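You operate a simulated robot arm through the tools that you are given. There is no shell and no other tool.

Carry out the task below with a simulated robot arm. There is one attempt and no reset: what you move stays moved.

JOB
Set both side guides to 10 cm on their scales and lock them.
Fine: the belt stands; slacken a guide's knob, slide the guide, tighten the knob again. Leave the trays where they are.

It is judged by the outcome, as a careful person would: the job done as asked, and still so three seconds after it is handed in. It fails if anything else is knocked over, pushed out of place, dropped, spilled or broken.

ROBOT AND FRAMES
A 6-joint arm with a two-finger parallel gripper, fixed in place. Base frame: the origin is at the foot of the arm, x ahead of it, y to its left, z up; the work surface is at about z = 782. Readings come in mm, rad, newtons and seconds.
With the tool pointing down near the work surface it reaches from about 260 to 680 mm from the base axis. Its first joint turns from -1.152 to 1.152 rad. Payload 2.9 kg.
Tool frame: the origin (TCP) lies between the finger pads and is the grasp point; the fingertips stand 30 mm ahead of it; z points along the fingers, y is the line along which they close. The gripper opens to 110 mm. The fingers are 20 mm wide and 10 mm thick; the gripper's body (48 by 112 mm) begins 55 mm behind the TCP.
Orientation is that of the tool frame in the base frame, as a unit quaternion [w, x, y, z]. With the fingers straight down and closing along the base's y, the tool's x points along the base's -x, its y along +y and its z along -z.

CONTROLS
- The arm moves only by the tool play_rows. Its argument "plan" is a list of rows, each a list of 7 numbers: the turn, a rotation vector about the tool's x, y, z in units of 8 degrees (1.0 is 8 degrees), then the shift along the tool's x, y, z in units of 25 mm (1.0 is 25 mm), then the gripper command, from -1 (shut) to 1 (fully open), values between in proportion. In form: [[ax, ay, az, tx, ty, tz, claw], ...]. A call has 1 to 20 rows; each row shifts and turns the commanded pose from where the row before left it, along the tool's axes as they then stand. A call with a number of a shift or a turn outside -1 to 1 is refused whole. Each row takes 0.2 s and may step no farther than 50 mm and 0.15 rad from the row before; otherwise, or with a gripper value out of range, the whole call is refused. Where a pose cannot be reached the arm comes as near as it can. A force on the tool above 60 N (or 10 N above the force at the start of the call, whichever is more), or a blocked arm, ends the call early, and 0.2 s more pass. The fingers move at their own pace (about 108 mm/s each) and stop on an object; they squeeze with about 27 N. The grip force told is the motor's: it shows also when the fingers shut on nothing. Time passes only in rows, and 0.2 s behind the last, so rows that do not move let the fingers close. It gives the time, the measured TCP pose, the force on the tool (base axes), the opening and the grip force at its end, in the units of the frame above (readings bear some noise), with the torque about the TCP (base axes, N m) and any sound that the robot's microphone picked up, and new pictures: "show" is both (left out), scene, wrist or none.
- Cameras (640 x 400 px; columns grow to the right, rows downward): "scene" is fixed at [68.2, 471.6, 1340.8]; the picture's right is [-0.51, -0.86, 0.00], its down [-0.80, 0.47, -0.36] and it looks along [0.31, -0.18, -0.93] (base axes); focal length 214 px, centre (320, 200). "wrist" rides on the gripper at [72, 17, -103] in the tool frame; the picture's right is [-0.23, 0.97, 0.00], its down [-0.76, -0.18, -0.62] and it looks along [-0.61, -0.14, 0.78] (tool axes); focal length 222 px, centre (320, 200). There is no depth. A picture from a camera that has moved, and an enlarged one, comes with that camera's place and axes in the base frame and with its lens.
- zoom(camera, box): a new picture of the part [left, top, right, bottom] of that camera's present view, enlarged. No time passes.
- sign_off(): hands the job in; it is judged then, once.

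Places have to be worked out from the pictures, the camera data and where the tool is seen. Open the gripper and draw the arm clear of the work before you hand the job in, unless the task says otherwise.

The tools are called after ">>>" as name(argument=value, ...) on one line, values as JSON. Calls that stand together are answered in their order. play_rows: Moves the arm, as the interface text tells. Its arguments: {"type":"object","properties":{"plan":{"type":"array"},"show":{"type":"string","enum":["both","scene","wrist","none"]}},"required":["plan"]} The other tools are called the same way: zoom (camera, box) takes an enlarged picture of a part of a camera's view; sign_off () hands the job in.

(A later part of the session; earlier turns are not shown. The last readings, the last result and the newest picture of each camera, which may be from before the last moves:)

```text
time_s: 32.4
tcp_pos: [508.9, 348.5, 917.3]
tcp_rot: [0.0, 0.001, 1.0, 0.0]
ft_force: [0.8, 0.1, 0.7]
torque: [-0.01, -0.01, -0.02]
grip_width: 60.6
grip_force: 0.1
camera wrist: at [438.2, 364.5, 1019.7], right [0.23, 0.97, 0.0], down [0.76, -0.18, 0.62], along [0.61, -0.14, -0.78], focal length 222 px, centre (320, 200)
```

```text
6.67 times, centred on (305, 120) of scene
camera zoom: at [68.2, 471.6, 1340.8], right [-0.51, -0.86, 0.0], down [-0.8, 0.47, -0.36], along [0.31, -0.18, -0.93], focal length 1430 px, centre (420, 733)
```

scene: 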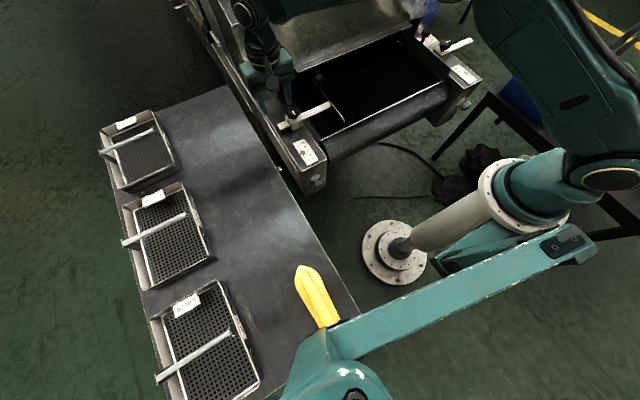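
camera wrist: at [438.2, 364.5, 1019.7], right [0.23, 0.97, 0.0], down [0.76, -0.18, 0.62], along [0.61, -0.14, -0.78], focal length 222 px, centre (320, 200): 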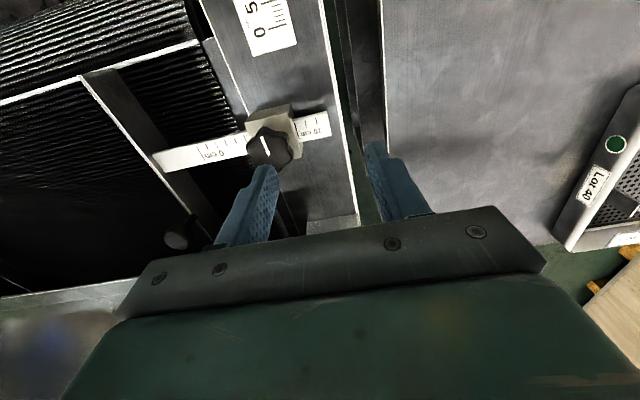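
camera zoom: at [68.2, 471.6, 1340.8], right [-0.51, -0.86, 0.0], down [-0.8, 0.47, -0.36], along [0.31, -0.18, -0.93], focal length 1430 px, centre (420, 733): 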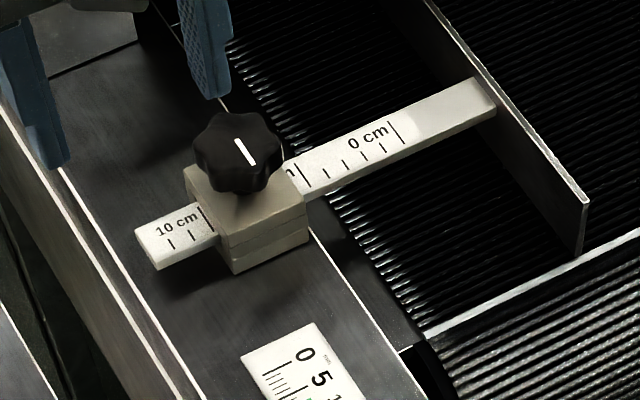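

The 10 cm line sits within about 1 mm of the block face, so the left guide is set. Now I go back over the left knob at the same pose used before, turned 8° to match the knob, and lower the open fingers around it.

>>> play_rows(plan=[[0, 0, 0, -0.02, -0.6, 0, 0.1], [0, 0, 0, -0.02, -0.6, 0, 0.1], [0, 0, 0, -0.02, -0.54, 0, 0.1], [0, 0, -0.9, 0, 0, 0, 0.1], [0, 0, 0, 0, 0, 0.6, 0.1], [0, 0, 0, 0, 0, 0.6, 0.1], [0, 0, 0, 0, 0, 0.6, 0.1], [0, 0, 0, 0, 0, 0.42, 0.1], [0, 0, 0, 0, 0, 0, 0.1]])

```text
time_s: 34.4
tcp_pos: [511.7, 303.4, 862.0]
tcp_rot: [0.0, -0.063, 0.998, 0.0]
ft_force: [1.1, -0.4, -0.1]
torque: [-0.01, -0.01, -0.02]
grip_width: 60.4
grip_force: 0.1
camera wrist: at [438.5, 311.2, 964.0], right [0.1, 0.99, 0.0], down [0.78, -0.08, 0.62], along [0.62, -0.06, -0.78], focal length 222 px, centre (320, 200)
```

scene: 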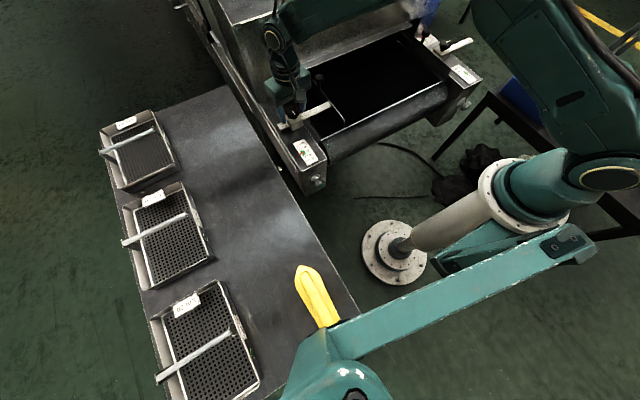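
wrist: 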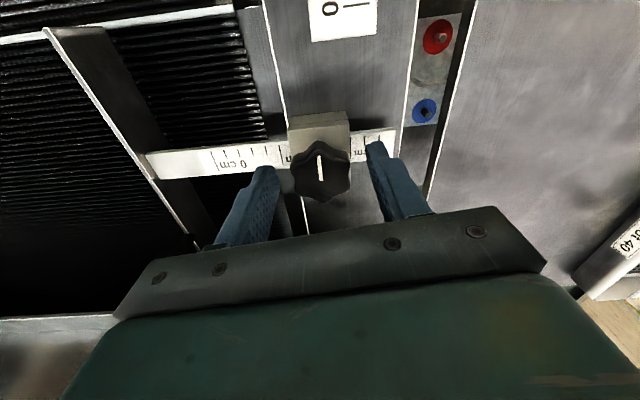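

The fingers straddle the knob again; I centre 2 mm and close on it.

>>> play_rows(plan=[[0, 0, 0, 0.09, 0.05, 0, 0.1], [0, 0, 0, 0, 0, 0, -0.2], [0, 0, 0, 0, 0, 0, -1], [0, 0, 0, 0, 0, 0, -1]], show="wrist")

```text
time_s: 35.4
tcp_pos: [508.8, 305.0, 860.8]
tcp_rot: [0.0, -0.062, 0.998, 0.0]
ft_force: [-1.2, -0.9, -1.5]
torque: [0.01, -0.22, 0.0]
grip_width: 35.2
grip_force: 44.7
camera wrist: at [435.9, 312.0, 963.9], right [0.1, 0.99, 0.0], down [0.78, -0.08, 0.62], along [0.62, -0.06, -0.78], focal length 222 px, centre (320, 200)
```

wrist: 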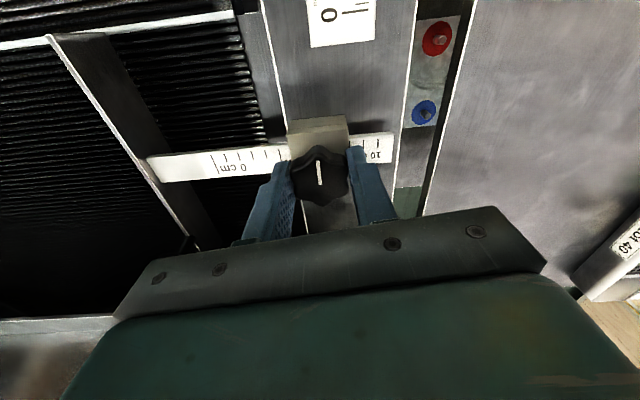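

The grip is clean with near-zero side loads. I turn clockwise about 90° and watch the torque build.

>>> play_rows(plan=[[0, 0, 0.75, 0, 0, 0, -1], [0, 0, 0.75, 0, 0, 0, -1], [0, 0, 0.75, 0, 0, 0, -1], [0, 0, 0.75, 0, 0, 0, -1], [0, 0, 0.75, 0, 0, 0, -1], [0, 0, 0.75, 0, 0, 0, -1], [0, 0, 0.75, 0, 0, 0, -1], [0, 0, 0.75, 0, 0, 0, -1], [0, 0, 0.75, 0, 0, 0, -1], [0, 0, 0.75, 0, 0, 0, -1], [0, 0, 0.75, 0, 0, 0, -1], [0, 0, 0.75, 0, 0, 0, -1], [0, 0, 0.75, 0, 0, 0, -1], [0, 0, 0.75, 0, 0, 0, -1], [0, 0, 0.75, 0, 0, 0, -1], [0, 0, 0, 0, 0, 0, -1]])

```text
time_s: 38.8
tcp_pos: [509.6, 306.7, 860.2]
tcp_rot: [0.0, 0.661, 0.75, 0.0]
ft_force: [7.5, 19.8, -23.8]
torque: [0.62, -0.06, 0.15]
grip_width: 35.1
grip_force: 44.8
camera wrist: at [518.5, 379.4, 964.0], right [0.99, -0.1, 0.0], down [-0.08, -0.78, 0.62], along [-0.06, -0.62, -0.78], focal length 222 px, centre (320, 200)
```

scene: 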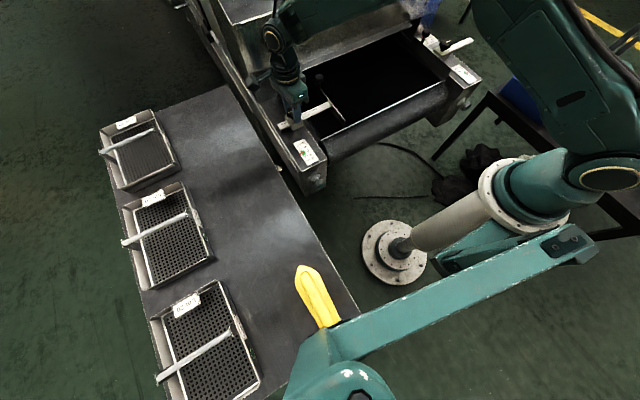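
wrist: 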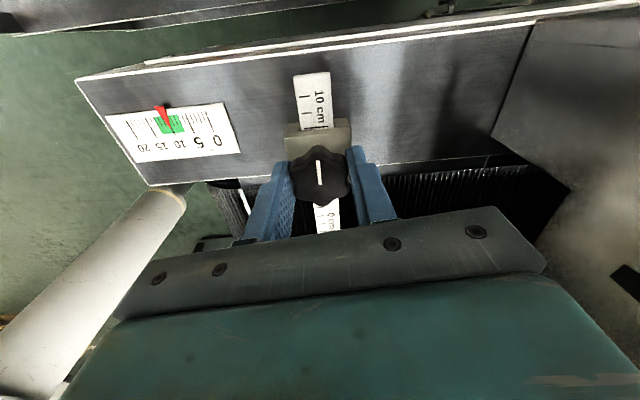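

The knob has turned 90° back and torque is just starting to rise. I ease the side loads and turn a few degrees more at a time to feel the tight stop.

>>> play_rows(plan=[[0, 0, 0, 0.06, 0.01, 0.05, -1], [0, 0, 0.5, 0, 0, 0, -1], [0, 0, 0.5, 0, 0, 0, -1], [0, 0, 0.5, 0, 0, 0, -1], [0, 0, 0, 0, 0, 0, -1]], show="wrist")

```text
time_s: 40.0
tcp_pos: [510.1, 307.8, 860.6]
tcp_rot: [0.0, 0.737, 0.676, 0.001]
ft_force: [2.0, -2.3, 2.3]
torque: [-0.18, 0.01, 0.57]
grip_width: 35.4
grip_force: 44.7
camera wrist: at [533.9, 376.7, 964.0], right [0.95, -0.31, 0.0], down [-0.24, -0.74, 0.62], along [-0.19, -0.59, -0.78], focal length 222 px, centre (320, 200)
```

wrist: 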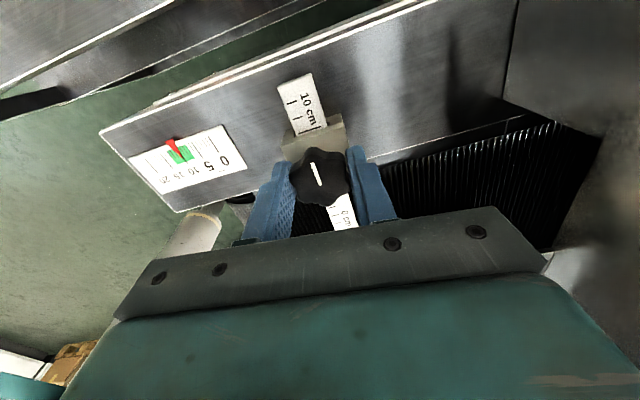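

Torque has risen to 0.57 N·m and the knob now lags the fingers, so it is at its tight stop. I release, lift, and turn back to look from above.

>>> play_rows(plan=[[0, 0, 0, 0, 0, 0, -0.3], [0, 0, 0, 0, 0, 0, 0.1], [0, 0, 0, 0, 0, -0.6, 0.1], [0, 0, 0, 0, 0, -0.9, 0.1], [0, 0, 0, 0, 0, -0.9, 0.1], [0, 0, -0.9115, 0, 0, 0, 0.1], [0, 0, -0.9115, 0, 0, 0, 0.1], [0, 0, -0.9115, 0, 0, 0, 0.1], [0, 0, -0.9115, 0, 0, 0, 0.1], [0, 0, -0.9115, 0, 0, 0, 0.1], [0, 0, -0.9115, 0, 0, 0, 0.1], [0, 0, -0.9115, 0, 0, 0, 0.1], [0, 0, -0.9115, 0, 0, 0, 0.1], [0, 0, -0.9115, 0, 0, 0, 0.1], [0, 0, -0.9115, 0, 0, 0, 0.1], [0, 0, -0.9115, 0, 0, 0, 0.1], [0, 0, -0.9115, 0, 0, 0, 0.1], [0, 0, -0.9115, 0, 0, 0, 0.1], [0, 0, 0, 0, 0.8, 0, 0.1], [0, 0, 0, 0, 0, 0, 0.1]])

>>> zoom(camera="wrist", box=[240, 80, 400, 180])

```text
time_s: 44.2
tcp_pos: [508.0, 327.0, 920.7]
tcp_rot: [0.0, 0.0, 1.0, 0.0]
ft_force: [-0.3, -0.9, 0.0]
torque: [-0.01, 0.02, 0.0]
grip_width: 60.5
grip_force: 0.0
camera wrist: at [437.7, 343.1, 1023.5], right [0.23, 0.97, 0.0], down [0.76, -0.18, 0.62], along [0.61, -0.14, -0.78], focal length 222 px, centre (320, 200)
```

scene: 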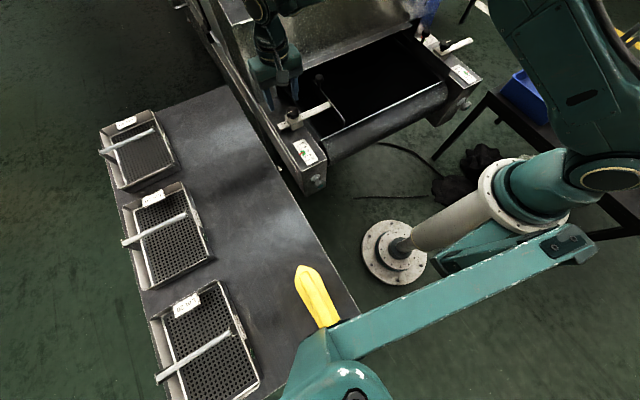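
wrist: 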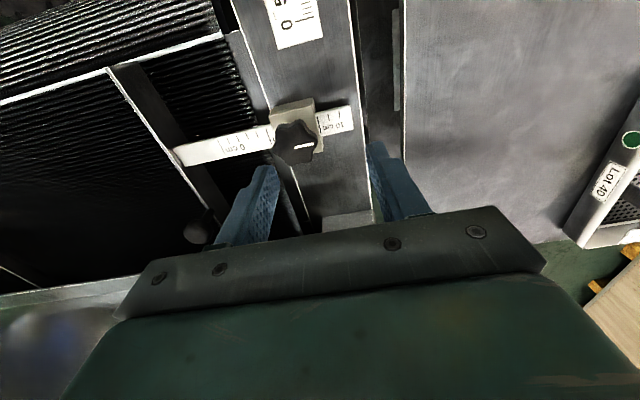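

```text
4.00 times, centred on (320, 130) of wrist
camera zoom: at [437.7, 343.1, 1023.5], right [0.23, 0.97, 0.0], down [0.76, -0.18, 0.62], along [0.61, -0.14, -0.78], focal length 888 px, centre (320, 480)
```

zoom: 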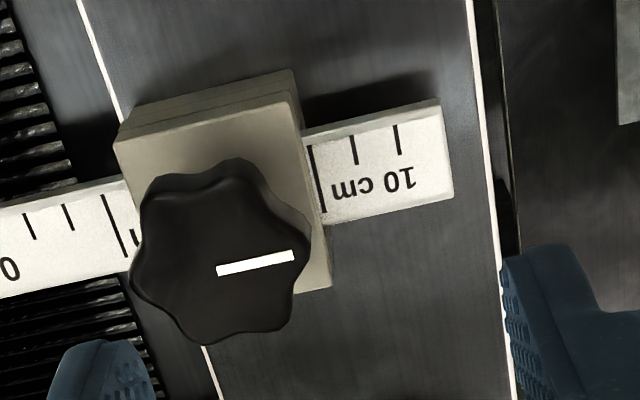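

The left knob's line is back at its original tight direction and the scale still shows 10 cm at the block face. I now rise and travel across to the right guide.

>>> play_rows(plan=[[0, 0, 0, 0, 0, -0.8, 0.1], [0, 0, 0, 0, -0.5, -0.8, 0.1], [0, 0, 0, 0, -1, -0.8, 0.1], [0, 0, 0, 0, -1, -0.8, 0.1], [0, 0, 0, 0, -1, -0.8, 0.1], [0, 0, 0, 0, -1, 0, 0.1], [0, 0, 0, 0, -1, 0, 0.1], [0, 0, 0, 0, -1, 0, 0.1], [0, 0, 0, 0, -1, 0, 0.1], [0, 0, 0, 0, -1, 0, 0.1], [0, 0, 0, 0, -1, 0, 0.1], [0, 0, 0, 0, -1, 0, 0.1], [0, 0, 0, 0, -1, 0, 0.1], [0, 0, 0, 0, -1, 0, 0.1], [0, 0, 0, 0, -1, 0, 0.1], [0, 0, 0, 0, -1, 0, 0.1], [0, 0, 0, 0, -1, 0, 0.1], [0, 0, 0, 0, -1, 0, 0.1], [0, 0, 0, 0, -1, 0, 0.1], [0, 0, 0, 0, -1, 0, 0.1]])

```text
time_s: 48.4
tcp_pos: [511.2, -136.0, 1020.4]
tcp_rot: [0.0, 0.0, 1.0, 0.001]
ft_force: [-1.1, -0.6, -0.2]
torque: [0.0, 0.02, 0.0]
grip_width: 60.3
grip_force: 0.1
camera wrist: at [438.8, -120.6, 1122.6], right [0.23, 0.97, 0.0], down [0.76, -0.18, 0.62], along [0.61, -0.14, -0.78], focal length 222 px, centre (320, 200)
```

scene: 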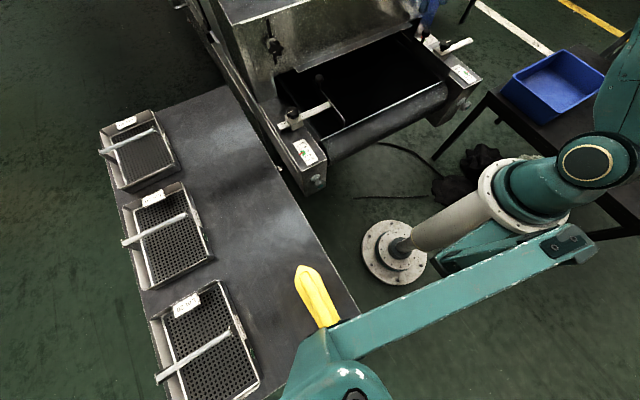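
wrist: 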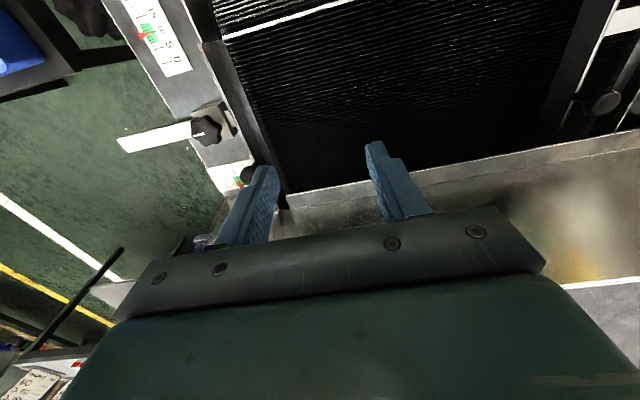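

Clear so far. I continue to the right guide at this height and look down on it.

>>> play_rows(plan=[[0, 0, 0, 0, -1, 0, 0.1], [0, 0, 0, 0, -1, 0, 0.1], [0, 0, 0, 0, -1, 0, 0.1], [0, 0, 0, 0, -1, 0.2, 0.1], [0, 0, 0, 0, -1, 0.4, 0.1], [0, 0, 0, 0, -1, 0.4, 0.1], [0, 0, 0, 0, -1, 0.4, 0.1], [0, 0, 0, 0, 0, 0, 0.1]])

>>> zoom(camera="wrist", box=[200, 60, 400, 200])

```text
time_s: 50.2
tcp_pos: [508.5, -309.1, 985.5]
tcp_rot: [0.0, 0.0, 1.0, 0.001]
ft_force: [0.8, 0.6, 1.0]
torque: [0.04, -0.01, 0.01]
grip_width: 60.3
grip_force: 0.0
camera wrist: at [436.0, -293.7, 1087.1], right [0.23, 0.97, 0.0], down [0.76, -0.18, 0.62], along [0.61, -0.14, -0.78], focal length 222 px, centre (320, 200)
```

scene: 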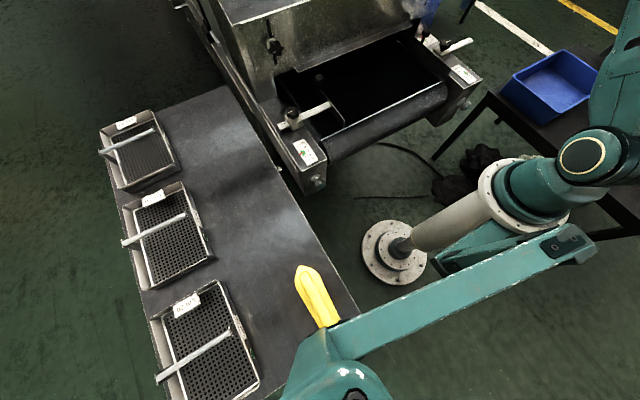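
wrist: 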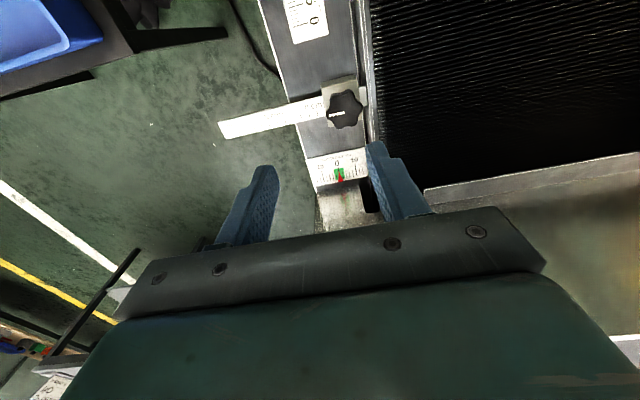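

```text
2.86 times, centred on (300, 130) of wrist
camera zoom: at [436.0, -293.7, 1087.1], right [0.23, 0.97, 0.0], down [0.76, -0.18, 0.62], along [0.61, -0.14, -0.78], focal length 635 px, centre (377, 400)
```

zoom: 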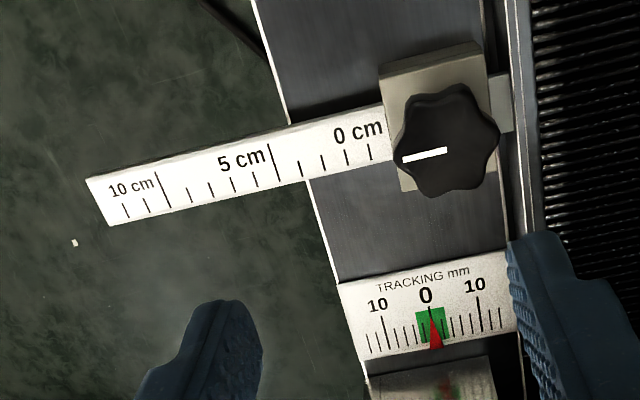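

The right guide also starts at 0 cm with its knob line pointing outward (−y); knob centre is about (511, −284), and the rod end is near y=−434. I move above this knob and turn the gripper 90° clockwise as on the left.

>>> play_rows(plan=[[0, 0, 0, -0.03, 0.3, 0.7, 0.1], [0, 0, 0, -0.03, 0.3, 0.7, 0.1], [0, 0, 0, -0.02, 0.3, 0.7, 0.1], [0, 0, 0, -0.02, 0.06, 0.7, 0.1], [0, 0, 0.9375, 0, 0, 0, 0.1], [0, 0, 0.9375, 0, 0, 0, 0.1], [0, 0, 0.9375, 0, 0, 0, 0.1], [0, 0, 0.9375, 0, 0, 0, 0.1], [0, 0, 0.9375, 0, 0, 0, 0.1], [0, 0, 0.9375, 0, 0, 0, 0.1], [0, 0, 0.9375, 0, 0, 0, 0.1], [0, 0, 0.9375, 0, 0, 0, 0.1], [0, 0, 0.9375, 0, 0, 0, 0.1], [0, 0, 0.9375, 0, 0, 0, 0.1], [0, 0, 0.9375, 0, 0, 0, 0.1], [0, 0, 0.9375, 0, 0, 0, 0.1], [0, 0, 0, 0, 0, 0, 0.1]])

```text
time_s: 53.8
tcp_pos: [510.1, -287.8, 916.6]
tcp_rot: [-0.001, 0.708, 0.707, 0.0]
ft_force: [0.4, 0.8, -0.7]
torque: [-0.01, -0.02, -0.03]
grip_width: 60.4
grip_force: 0.1
camera wrist: at [529.0, -215.0, 1018.0], right [0.97, -0.23, 0.0], down [-0.18, -0.76, 0.62], along [-0.14, -0.61, -0.78], focal length 222 px, centre (320, 200)
```

scene: 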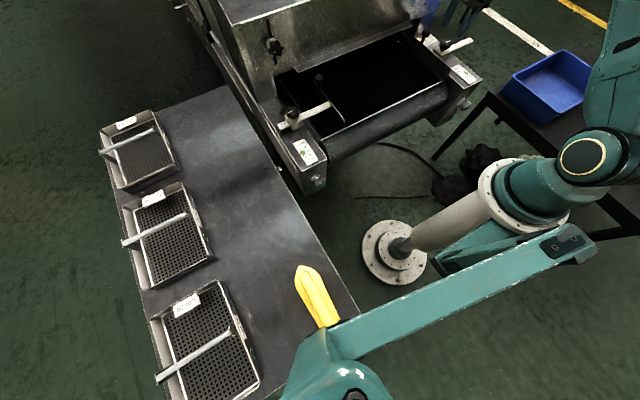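
wrist: 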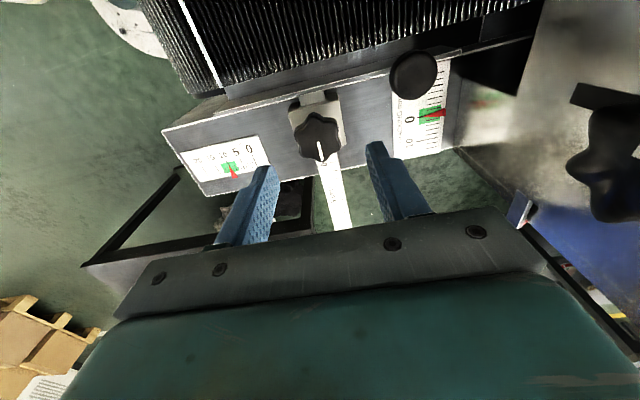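

The knob centre works out at (510.5, −286). I lower the open fingers around it to z≈861.

>>> play_rows(plan=[[0, 0, 0, 0.06, 0.0, 0.6, 0.1], [0, 0, 0, 0, 0, 0.6, 0.1], [0, 0, 0, 0, 0, 0.5, 0.1], [0, 0, 0, 0, 0, 0.3, 0.1], [0, 0, 0, 0, 0, 0.22, 0.1], [0, 0, 0, 0, 0, 0, 0.1]])

```text
time_s: 55.2
tcp_pos: [510.1, -286.1, 860.4]
tcp_rot: [0.0, 0.707, 0.707, 0.0]
ft_force: [-0.3, -0.6, 0.0]
torque: [0.03, -0.01, 0.02]
grip_width: 60.6
grip_force: 0.0
camera wrist: at [528.3, -214.0, 962.4], right [0.97, -0.23, 0.0], down [-0.18, -0.76, 0.62], along [-0.14, -0.61, -0.78], focal length 222 px, centre (320, 200)
```

scene: 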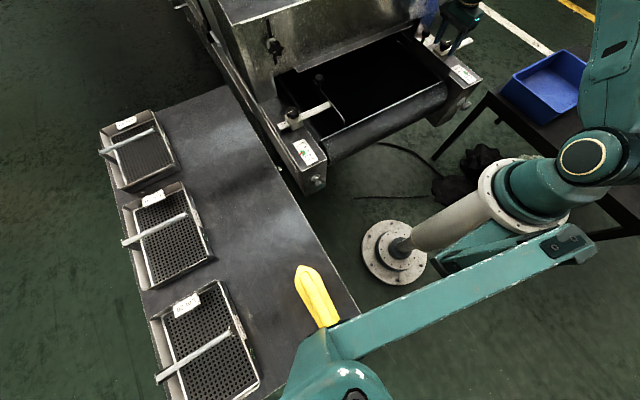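
wrist: 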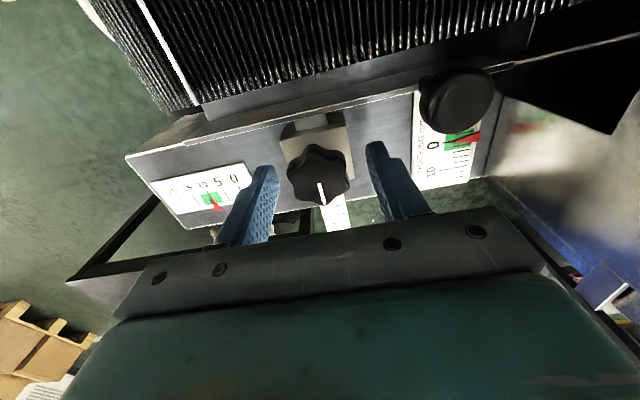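

The fingers are around the right knob; I centre 1 mm and close.

>>> play_rows(plan=[[0, 0, 0, 0.04, 0.02, 0, -0.2], [0, 0, 0, 0, 0, 0, -1], [0, 0, 0, 0, 0, 0, -1]], show="wrist")

```text
time_s: 56.0
tcp_pos: [510.8, -284.8, 859.9]
tcp_rot: [-0.001, 0.708, 0.706, 0.0]
ft_force: [-8.8, -0.7, 3.8]
torque: [0.02, 0.23, 0.05]
grip_width: 35.4
grip_force: 44.6
camera wrist: at [528.2, -213.0, 962.2], right [0.97, -0.23, 0.0], down [-0.18, -0.76, 0.62], along [-0.14, -0.61, -0.78], focal length 222 px, centre (320, 200)
```

wrist: 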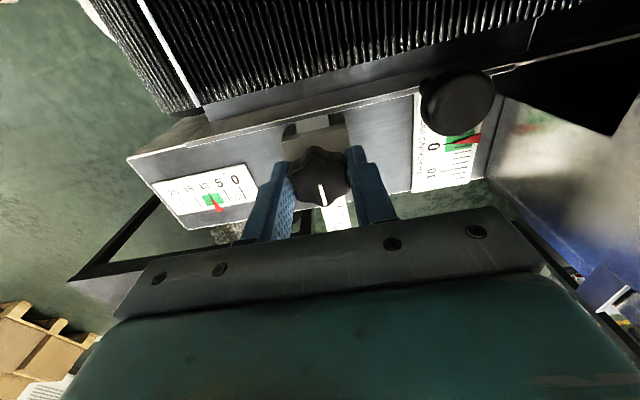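

Held at 35 mm. I ease the small x load and turn counterclockwise about 90°.

>>> play_rows(plan=[[0, 0, 0, 0, -0.04, 0, -1], [0, 0, -0.75, 0, 0, 0, -1], [0, 0, -0.75, 0, 0, 0, -1], [0, 0, -0.75, 0, 0, 0, -1], [0, 0, -0.75, 0, 0, 0, -1], [0, 0, -0.75, 0, 0, 0, -1], [0, 0, -0.75, 0, 0, 0, -1], [0, 0, -0.75, 0, 0, 0, -1], [0, 0, -0.75, 0, 0, 0, -1], [0, 0, -0.75, 0, 0, 0, -1], [0, 0, -0.75, 0, 0, 0, -1], [0, 0, -0.75, 0, 0, 0, -1], [0, 0, -0.75, 0, 0, 0, -1], [0, 0, -0.75, 0, 0, 0, -1], [0, 0, -0.75, 0, 0, 0, -1], [0, 0, -0.75, 0, 0, 0, -1], [0, 0, 0, 0, 0, 0, -1]], show="wrist")

```text
time_s: 59.6
tcp_pos: [509.6, -284.6, 858.9]
tcp_rot: [-0.001, -0.001, 1.0, 0.0]
ft_force: [-17.2, -9.9, -2.9]
torque: [-0.15, 0.69, 0.01]
grip_width: 35.4
grip_force: 45.3
camera wrist: at [438.4, -268.7, 962.3], right [0.23, 0.97, 0.0], down [0.76, -0.18, 0.62], along [0.61, -0.14, -0.78], focal length 222 px, centre (320, 200)
```

wrist: 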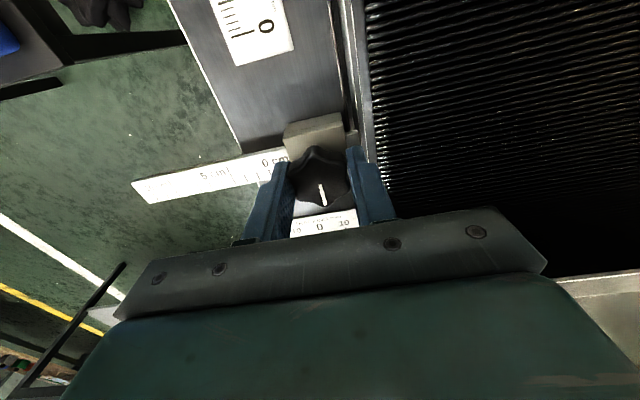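

The line now points +x (90° counterclockwise) with no reaction torque. I relieve the side loads and go 8° more to reach the slack stop.

>>> play_rows(plan=[[0, 0, 0, 0.06, -0.03, 0, -1], [0, 0, -0.5, 0, 0, 0, -1], [0, 0, -0.5, 0, 0, 0, -1], [0, 0, 0, 0, 0, 0, -1]], show="wrist")

```text
time_s: 60.6
tcp_pos: [511.1, -284.8, 858.8]
tcp_rot: [0.002, -0.072, 0.997, -0.001]
ft_force: [4.8, -2.4, -10.2]
torque: [0.04, -0.56, -0.58]
grip_width: 35.3
grip_force: 45.3
camera wrist: at [437.6, -278.8, 962.1], right [0.09, 1.0, 0.0], down [0.78, -0.07, 0.63], along [0.62, -0.05, -0.78], focal length 222 px, centre (320, 200)
```

wrist: 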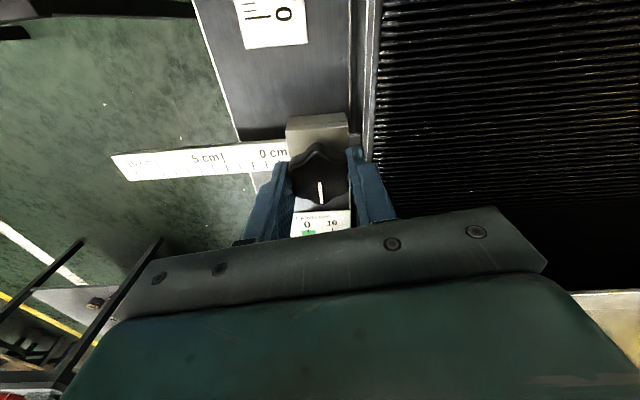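

Reaction torque −0.58 N·m: the slack stop is reached. I release, lift and turn the gripper to close along x, camera towards the belt.

>>> play_rows(plan=[[0, 0, 0, 0, 0, 0, -0.3], [0, 0, 0, 0, 0, 0, 0.1], [0, 0, 0, 0, 0, -0.6, 0.1], [0, 0, 0, 0, 0, -0.9, 0.1], [0, 0, 0, 0, 0, -0.9, 0.1], [0, 0, 0.942, 0, 0, 0, 0.1], [0, 0, 0.942, 0, 0, 0, 0.1], [0, 0, 0.942, 0, 0, 0, 0.1], [0, 0, 0.942, 0, 0, 0, 0.1], [0, 0, 0.942, 0, 0, 0, 0.1], [0, 0, 0.942, 0, 0, 0, 0.1], [0, 0, 0.942, 0, 0, 0, 0.1], [0, 0, 0.942, 0, 0, 0, 0.1], [0, 0, 0.942, 0, 0, 0, 0.1], [0, 0, 0.942, 0, 0, 0, 0.1], [0, 0, 0.942, 0, 0, 0, 0.1], [0, 0, 0.942, 0, 0, 0, 0.1], [0, 0, 0.942, 0, 0, 0, 0.1], [0, 0, 0, 0, 0, 0, 0.1]], show="wrist")

```text
time_s: 64.6
tcp_pos: [509.2, -285.5, 919.9]
tcp_rot: [0.001, 0.708, 0.707, 0.0]
ft_force: [0.2, 0.2, -0.3]
torque: [-0.01, -0.01, -0.02]
grip_width: 60.6
grip_force: 0.1
camera wrist: at [527.6, -213.7, 1022.6], right [0.97, -0.23, 0.0], down [-0.18, -0.76, 0.62], along [-0.14, -0.61, -0.78], focal length 222 px, centre (320, 200)
```

wrist: 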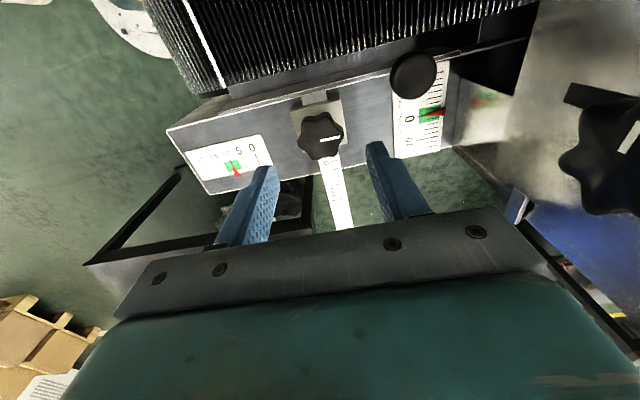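

The right knob's line points +x (slack). I move out 135 mm over the rod's outer end.

>>> play_rows(plan=[[0, 0, 0, -0.9, 0.01, 0, 0.1], [0, 0, 0, -0.9, 0.01, 0, 0.1], [0, 0, 0, -0.9, 0.01, 0, 0.1], [0, 0, 0, -0.9, 0.01, 0, 0.1], [0, 0, 0, -0.9, 0.01, 0, 0.1], [0, 0, 0, -0.88, 0.01, 0, 0.1], [0, 0, 0, 0, 0, 0, 0.1]])

```text
time_s: 66.2
tcp_pos: [510.4, -418.8, 919.8]
tcp_rot: [0.0, 0.707, 0.707, 0.0]
ft_force: [0.3, -0.5, 0.3]
torque: [-0.01, 0.03, 0.01]
grip_width: 60.2
grip_force: 0.1
camera wrist: at [527.6, -347.1, 1022.4], right [0.97, -0.23, 0.0], down [-0.18, -0.76, 0.62], along [-0.14, -0.61, -0.78], focal length 222 px, centre (320, 200)
```

scene: 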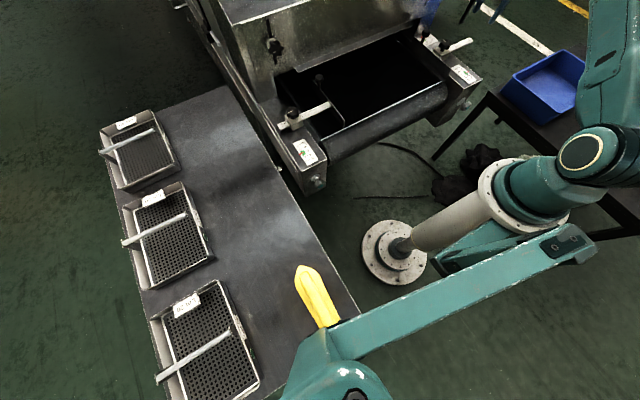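
wrist: 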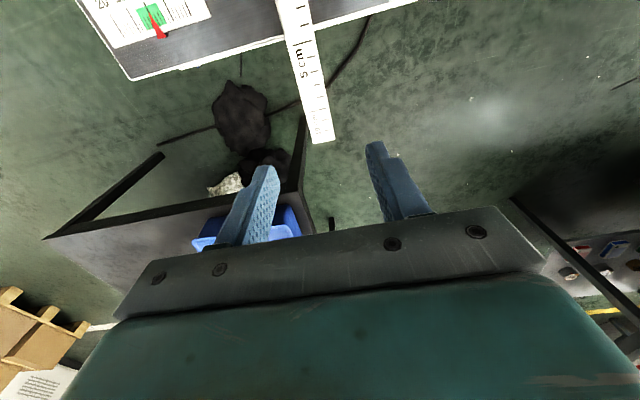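

The rod end is at about (510.4, −436) and the bin table is far lower and away. I lower the open fingers around the rod to z≈838.

>>> play_rows(plan=[[0, 0, 0, 0, 0, 0.8, 0.1], [0, 0, 0, 0, 0, 0.8, 0.1], [0, 0, 0, 0, 0, 0.8, 0.1], [0, 0, 0, 0, 0, 0.5, 0.1], [0, 0, 0, 0, 0, 0.35, 0.1], [0, 0, 0, 0, 0, 0, 0.1]], show="wrist")

```text
time_s: 67.6
tcp_pos: [509.1, -420.8, 837.3]
tcp_rot: [0.0, 0.708, 0.706, -0.001]
ft_force: [0.2, 0.1, -1.2]
torque: [-0.01, 0.0, 0.01]
grip_width: 60.5
grip_force: 0.0
camera wrist: at [527.7, -348.3, 941.0], right [0.97, -0.23, 0.0], down [-0.18, -0.76, 0.62], along [-0.14, -0.61, -0.78], focal length 222 px, centre (320, 200)
```

wrist: 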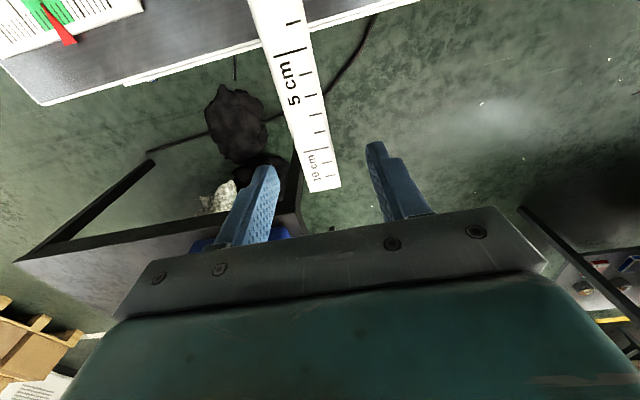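

The rod is between the fingers. I close on it and then push 10 mm inward as a check.

>>> play_rows(plan=[[0, 0, 0, 0, 0.02, 0, -0.4], [0, 0, 0, 0, 0, 0, -1], [0, 0, 0, 0, 0, 0, -1]], show="wrist")

```text
time_s: 68.4
tcp_pos: [509.7, -419.7, 839.2]
tcp_rot: [-0.001, 0.707, 0.707, 0.0]
ft_force: [-10.1, -0.4, 3.7]
torque: [0.09, 0.16, 0.43]
grip_width: 21.8
grip_force: 45.3
camera wrist: at [528.1, -348.4, 941.5], right [0.97, -0.23, 0.0], down [-0.18, -0.76, 0.62], along [-0.14, -0.61, -0.78], focal length 222 px, centre (320, 200)
```

wrist: 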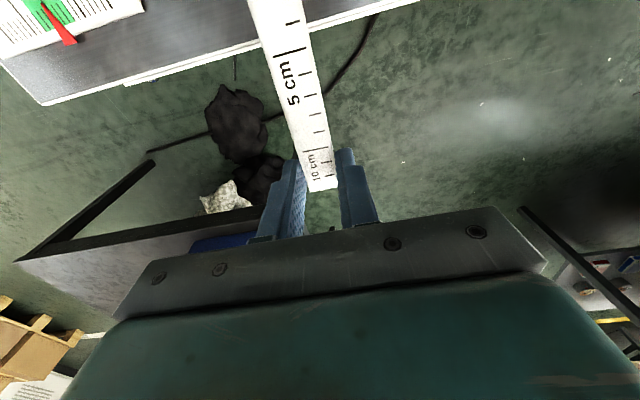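

Held at 21.8 mm. I ease the x load and push inward (+y) 10 mm.

>>> play_rows(plan=[[0, 0, 0, 0.1, -0.04, 0, -1], [0, 0, 0, 0.15, 0, 0, -1], [0, 0, 0, 0.15, 0, 0, -1]], show="wrist")

```text
time_s: 69.2
tcp_pos: [509.2, -409.3, 838.2]
tcp_rot: [-0.001, 0.707, 0.707, 0.001]
ft_force: [-6.7, -3.5, -0.8]
torque: [-0.77, 0.08, 0.2]
grip_width: 22.0
grip_force: 45.0
camera wrist: at [528.0, -338.2, 941.4], right [0.97, -0.23, 0.0], down [-0.18, -0.76, 0.62], along [-0.14, -0.61, -0.78], focal length 222 px, centre (320, 200)
```

wrist: 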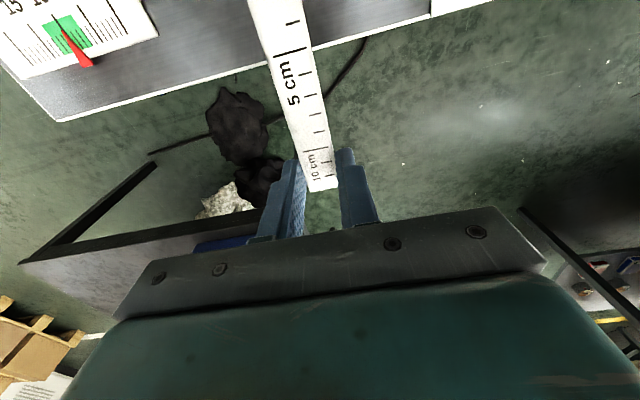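

It slides freely. I continue 82.5 mm inward in 7.5 mm steps, stopping short of the mark to re-check.

>>> play_rows(plan=[[0, 0, 0, 0.3, -0.02, 0, -1], [0, 0, 0, 0.3, 0, 0, -1], [0, 0, 0, 0.3, 0, 0, -1], [0, 0, 0, 0.3, 0, 0, -1], [0, 0, 0, 0.3, 0, 0, -1], [0, 0, 0, 0.3, 0, 0, -1], [0, 0, 0, 0.3, 0, 0, -1], [0, 0, 0, 0.3, 0, 0, -1], [0, 0, 0, 0.3, 0, 0, -1], [0, 0, 0, 0.3, 0, 0, -1], [0, 0, 0, 0.3, 0, 0, -1], [0, 0, 0, 0, 0, 0, -1]])

>>> zoom(camera="wrist", box=[220, 20, 400, 220])

```text
time_s: 71.8
tcp_pos: [510.7, -328.5, 837.7]
tcp_rot: [0.0, 0.708, 0.706, 0.001]
ft_force: [18.2, -2.3, -10.3]
torque: [0.3, -0.3, -0.18]
grip_width: 21.8
grip_force: 44.9
camera wrist: at [527.6, -256.3, 941.5], right [0.97, -0.23, 0.0], down [-0.18, -0.76, 0.62], along [-0.14, -0.61, -0.78], focal length 222 px, centre (320, 200)
```

scene: 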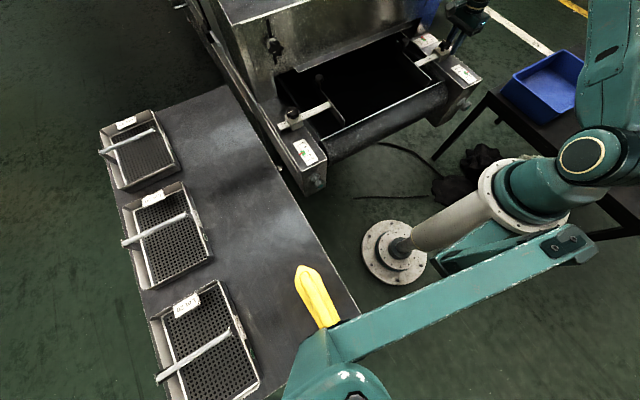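
wrist: 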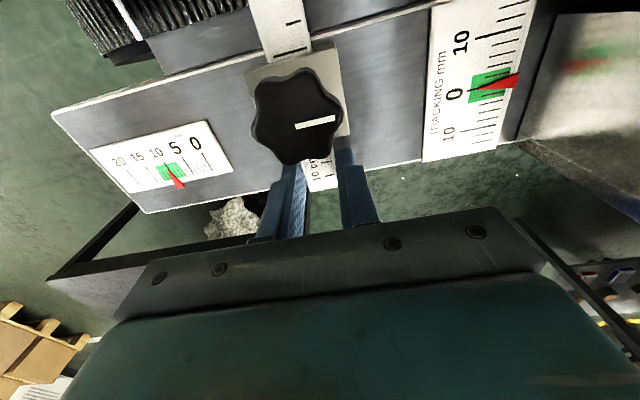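

```text
2.00 times, centred on (310, 120) of wrist
camera zoom: at [527.6, -256.3, 941.5], right [0.97, -0.23, 0.0], down [-0.18, -0.76, 0.62], along [-0.14, -0.61, -0.78], focal length 444 px, centre (340, 360)
```

zoom: 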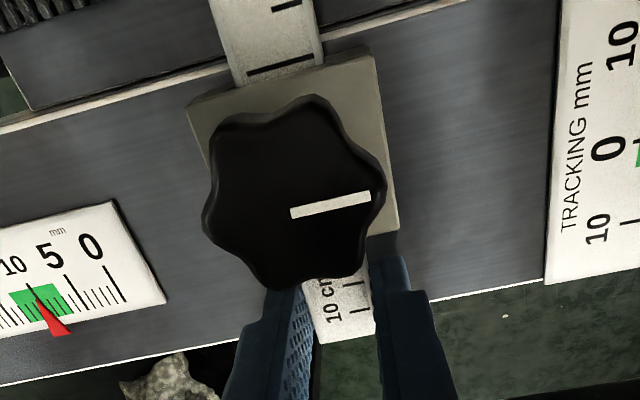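

Travel so far is about 91 mm. I push a further 9 mm and then check the reading from above.

>>> play_rows(plan=[[0, 0, 0, 0.12, 0.05, 0, -1], [0, 0, 0, 0.12, 0, 0, -1], [0, 0, 0, 0.13, 0, 0, -1], [0, 0, 0, 0, 0, 0, -1], [0, 0, 0, 0, 0, 0, -1]], show="wrist")

>>> zoom(camera="scene", box=[400, 30, 470, 90])

```text
time_s: 73.0
tcp_pos: [509.9, -320.2, 838.3]
tcp_rot: [0.0, 0.708, 0.706, -0.001]
ft_force: [3.0, -1.8, -2.2]
torque: [-0.87, -0.18, 0.22]
grip_width: 21.9
grip_force: 45.4
camera wrist: at [528.1, -247.1, 941.5], right [0.97, -0.23, 0.0], down [-0.18, -0.76, 0.62], along [-0.14, -0.61, -0.78], focal length 222 px, centre (320, 200)
```

wrist: 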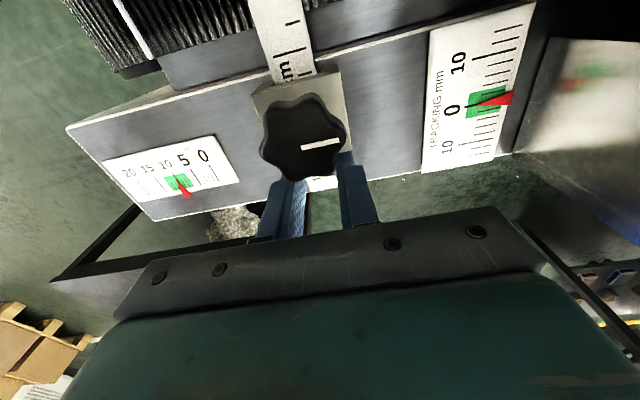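

```text
6.67 times, centred on (435, 60) of scene
camera zoom: at [68.3, 471.6, 1340.8], right [-0.51, -0.86, 0.0], down [-0.8, 0.47, -0.36], along [0.31, -0.18, -0.93], focal length 1430 px, centre (-447, 1133)
```

zoom: 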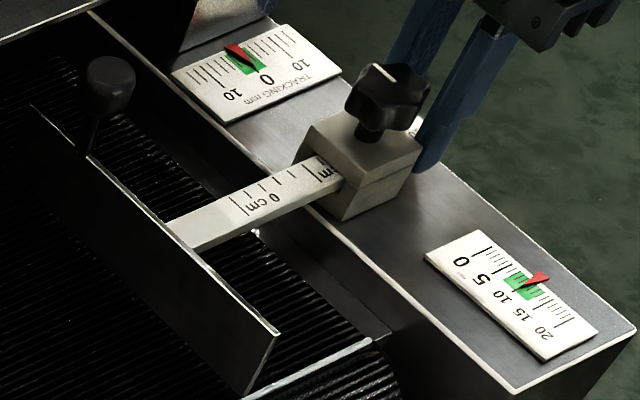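

Travel is now about 99.5 mm. I release, lift, and turn to view the mark from directly above the block face.

>>> play_rows(plan=[[0, 0, 0, 0, 0, 0, -0.25], [0, 0, 0, 0, 0, 0, 0.1], [0, 0, 0, 0, 0, -0.5, 0.1], [0, 0, 0, 0, 0, -0.9, 0.1], [0, 0, 0, 0, 0, -0.9, 0.1], [0, 0, 0, 0, 0, -0.9, 0.1], [0, 0, -0.9375, 0, 0, 0, 0.1], [0, 0, -0.9375, 0, 0, 0, 0.1], [0, 0, -0.9375, 0, 0, 0, 0.1], [0, 0, -0.9375, 0, 0, 0, 0.1], [0, 0, -0.9375, 0, 0, 0, 0.1], [0, 0, -0.9375, 0, 0, 0, 0.1], [0, 0, -0.9375, 0, 0, 0, 0.1], [0, 0, -0.9375, 0, 0, 0, 0.1], [0, 0, -0.9375, 0, 0, 0, 0.1], [0, 0, -0.9375, 0, 0, 0, 0.1], [0, 0, -0.9375, 0, 0, 0, 0.1], [0, 0, -0.9375, 0, 0, 0, 0.1], [0, 0, 0, 0, 0, 0, 0.1]])

>>> zoom(camera="wrist", box=[280, 100, 350, 150])

```text
time_s: 77.0
tcp_pos: [511.0, -316.4, 918.8]
tcp_rot: [0.001, -0.001, 1.0, 0.0]
ft_force: [0.9, 0.0, 0.5]
torque: [-0.04, -0.03, -0.01]
grip_width: 60.4
grip_force: 0.1
camera wrist: at [439.3, -301.2, 1021.7], right [0.23, 0.97, 0.0], down [0.76, -0.18, 0.62], along [0.61, -0.14, -0.78], focal length 222 px, centre (320, 200)
```

scene: 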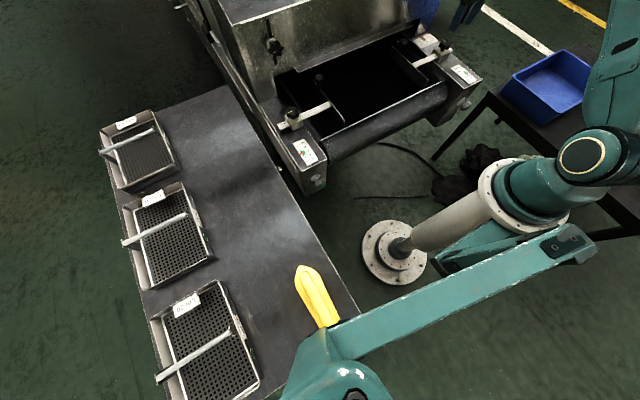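
wrist: 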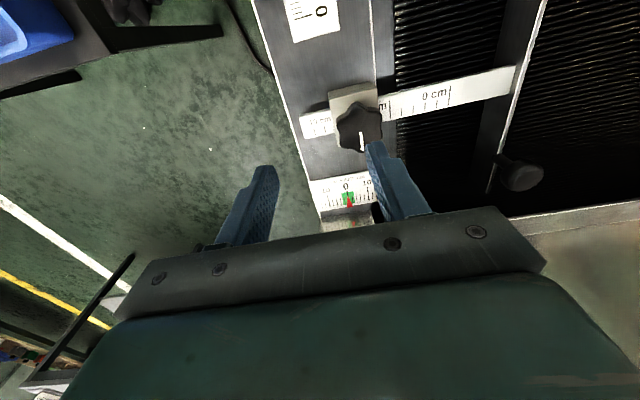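

```text
8.00 times, centred on (315, 125) of wrist
camera zoom: at [439.3, -301.2, 1021.7], right [0.23, 0.97, 0.0], down [0.76, -0.18, 0.62], along [0.61, -0.14, -0.78], focal length 1777 px, centre (360, 800)
```

zoom: 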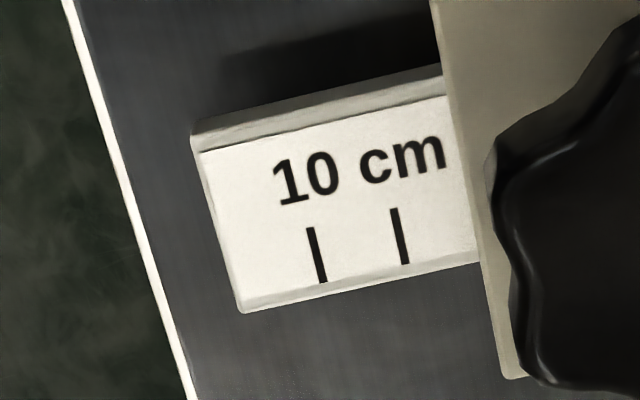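

On the right the 10 cm line has just gone under the block: from the 11 and 12 cm lines it is about 1.7 mm too far in. I go back down on the rod to pull it out by that amount.

>>> play_rows(plan=[[0, 0, 0, 0.04, -0.24, 0, 0.1], [0, 0, 0.9375, 0, 0, 0, 0.1], [0, 0, 0.9375, 0, 0, 0, 0.1], [0, 0, 0.9375, 0, 0, 0, 0.1], [0, 0, 0.9375, 0, 0, 0, 0.1], [0, 0, 0.9375, 0, 0, 0, 0.1], [0, 0, 0.9375, 0, 0, 0, 0.1], [0, 0, 0.9375, 0, 0, 0, 0.1], [0, 0, 0.9375, 0, 0, 0, 0.1], [0, 0, 0.9375, 0, 0, 0, 0.1], [0, 0, 0.9375, 0, 0, 0, 0.1], [0, 0, 0.9375, 0, 0, 0, 0.1], [0, 0, 0.9375, 0, 0, 0, 0.1], [0, 0, 0, 0, 0, 0.8, 0.1], [0, 0, 0, 0, 0, 0.8, 0.1], [0, 0, 0, 0, 0, 0.8, 0.1], [0, 0, 0, 0, 0, 0.5, 0.1], [0, 0, 0, 0, 0, 0.3, 0.1], [0, 0, 0, 0, 0, 0, 0.1]], show="wrist")

```text
time_s: 81.0
tcp_pos: [509.4, -324.5, 838.3]
tcp_rot: [0.0, 0.708, 0.707, 0.0]
ft_force: [-0.3, -0.4, 0.2]
torque: [-0.02, 0.0, -0.01]
grip_width: 60.6
grip_force: 0.0
camera wrist: at [527.2, -251.9, 942.0], right [0.97, -0.23, 0.0], down [-0.18, -0.76, 0.62], along [-0.14, -0.61, -0.78], focal length 222 px, centre (320, 200)
```

wrist: 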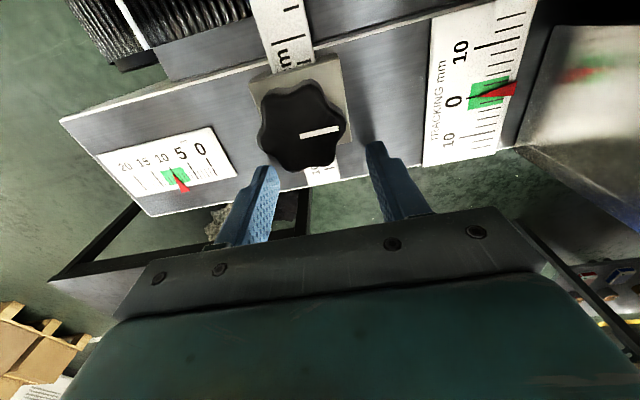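

The fingers are around the rod near its end. I close, pull out by 2 mm (allowing a little for friction), and hold to settle.

>>> play_rows(plan=[[0, 0, 0, 0, 0.02, 0, -0.4], [0, 0, 0, 0, 0, 0, -1], [0, 0, 0, 0, 0, 0, -1], [0, 0, 0, -0.04, 0, 0, -1], [0, 0, 0, -0.04, 0, 0, -1], [0, 0, 0, 0, 0, 0, -1], [0, 0, 0, 0, 0, 0, -1]], show="wrist")

```text
time_s: 82.6
tcp_pos: [509.1, -325.9, 839.5]
tcp_rot: [0.0, 0.707, 0.707, 0.0]
ft_force: [5.5, 2.3, -4.5]
torque: [-0.53, -0.11, -0.04]
grip_width: 22.0
grip_force: 45.4
camera wrist: at [527.8, -253.9, 941.9], right [0.97, -0.23, 0.0], down [-0.18, -0.76, 0.62], along [-0.14, -0.61, -0.78], focal length 222 px, centre (320, 200)
```

wrist: 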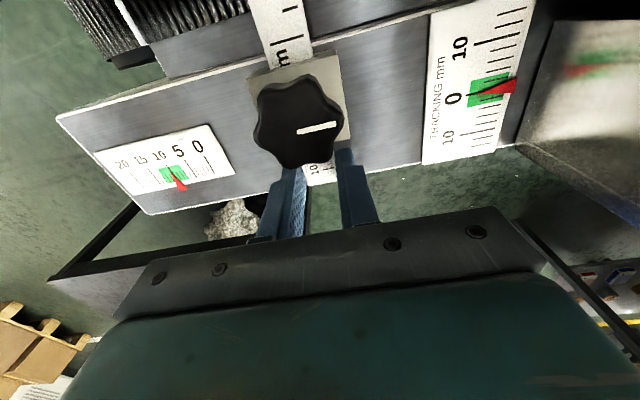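

Pulled out by about 2 mm. I release, lift and look from above again.

>>> play_rows(plan=[[0, 0, 0, 0, 0, 0, -0.25], [0, 0, 0, 0, 0, 0, 0.1], [0, 0, 0, 0, 0, -0.5, 0.1], [0, 0, 0, 0, 0, -0.9, 0.1], [0, 0, 0, 0, 0, -0.9, 0.1], [0, 0, 0, 0, 0, -0.9, 0.1], [0, 0, -0.9375, 0, 0, 0, 0.1], [0, 0, -0.9375, 0, 0, 0, 0.1], [0, 0, -0.9375, 0, 0, 0, 0.1], [0, 0, -0.9375, 0, 0, 0, 0.1], [0, 0, -0.9375, 0, 0, 0, 0.1], [0, 0, -0.9375, 0, 0, 0, 0.1], [0, 0, -0.9375, 0, 0, 0, 0.1], [0, 0, -0.9375, 0, 0, 0, 0.1], [0, 0, -0.9375, 0, 0, 0, 0.1], [0, 0, -0.9375, 0, 0, 0, 0.1], [0, 0, -0.9375, 0, 0, 0, 0.1], [0, 0, -0.9375, 0, 0, 0, 0.1], [0, 0, 0, 0, 0.1, 0, 0.1], [0, 0, 0, 0, 0, 0, 0.1]], show="wrist")

>>> zoom(camera="wrist", box=[280, 100, 350, 150])

```text
time_s: 86.8
tcp_pos: [509.9, -322.5, 918.2]
tcp_rot: [-0.001, 0.0, 1.0, 0.001]
ft_force: [0.0, 1.2, -0.2]
torque: [-0.05, -0.01, 0.0]
grip_width: 60.4
grip_force: 0.1
camera wrist: at [438.6, -306.7, 1021.5], right [0.23, 0.97, 0.0], down [0.76, -0.18, 0.62], along [0.61, -0.14, -0.78], focal length 222 px, centre (320, 200)
```

wrist: 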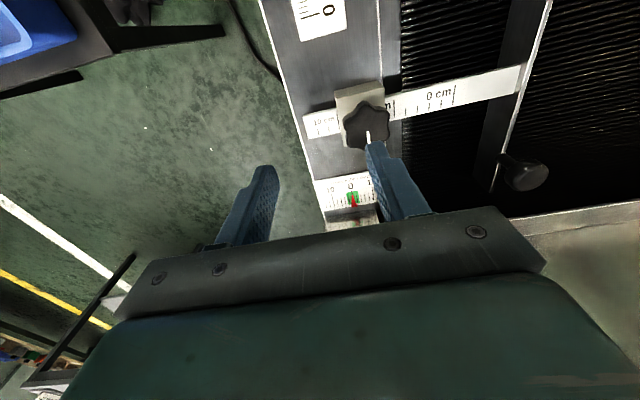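

```text
8.00 times, centred on (315, 125) of wrist
camera zoom: at [438.6, -306.7, 1021.5], right [0.23, 0.97, 0.0], down [0.76, -0.18, 0.62], along [0.61, -0.14, -0.78], focal length 1777 px, centre (360, 800)
```

zoom: 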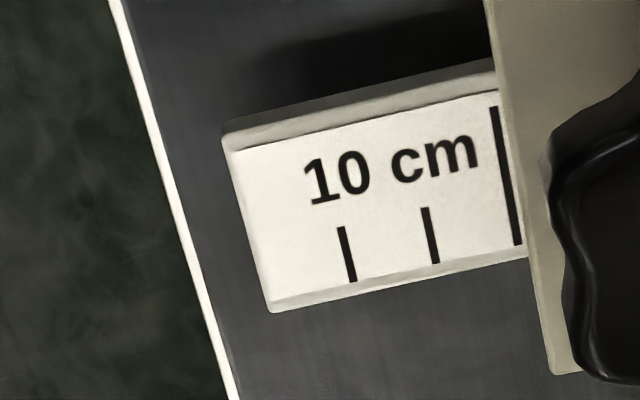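

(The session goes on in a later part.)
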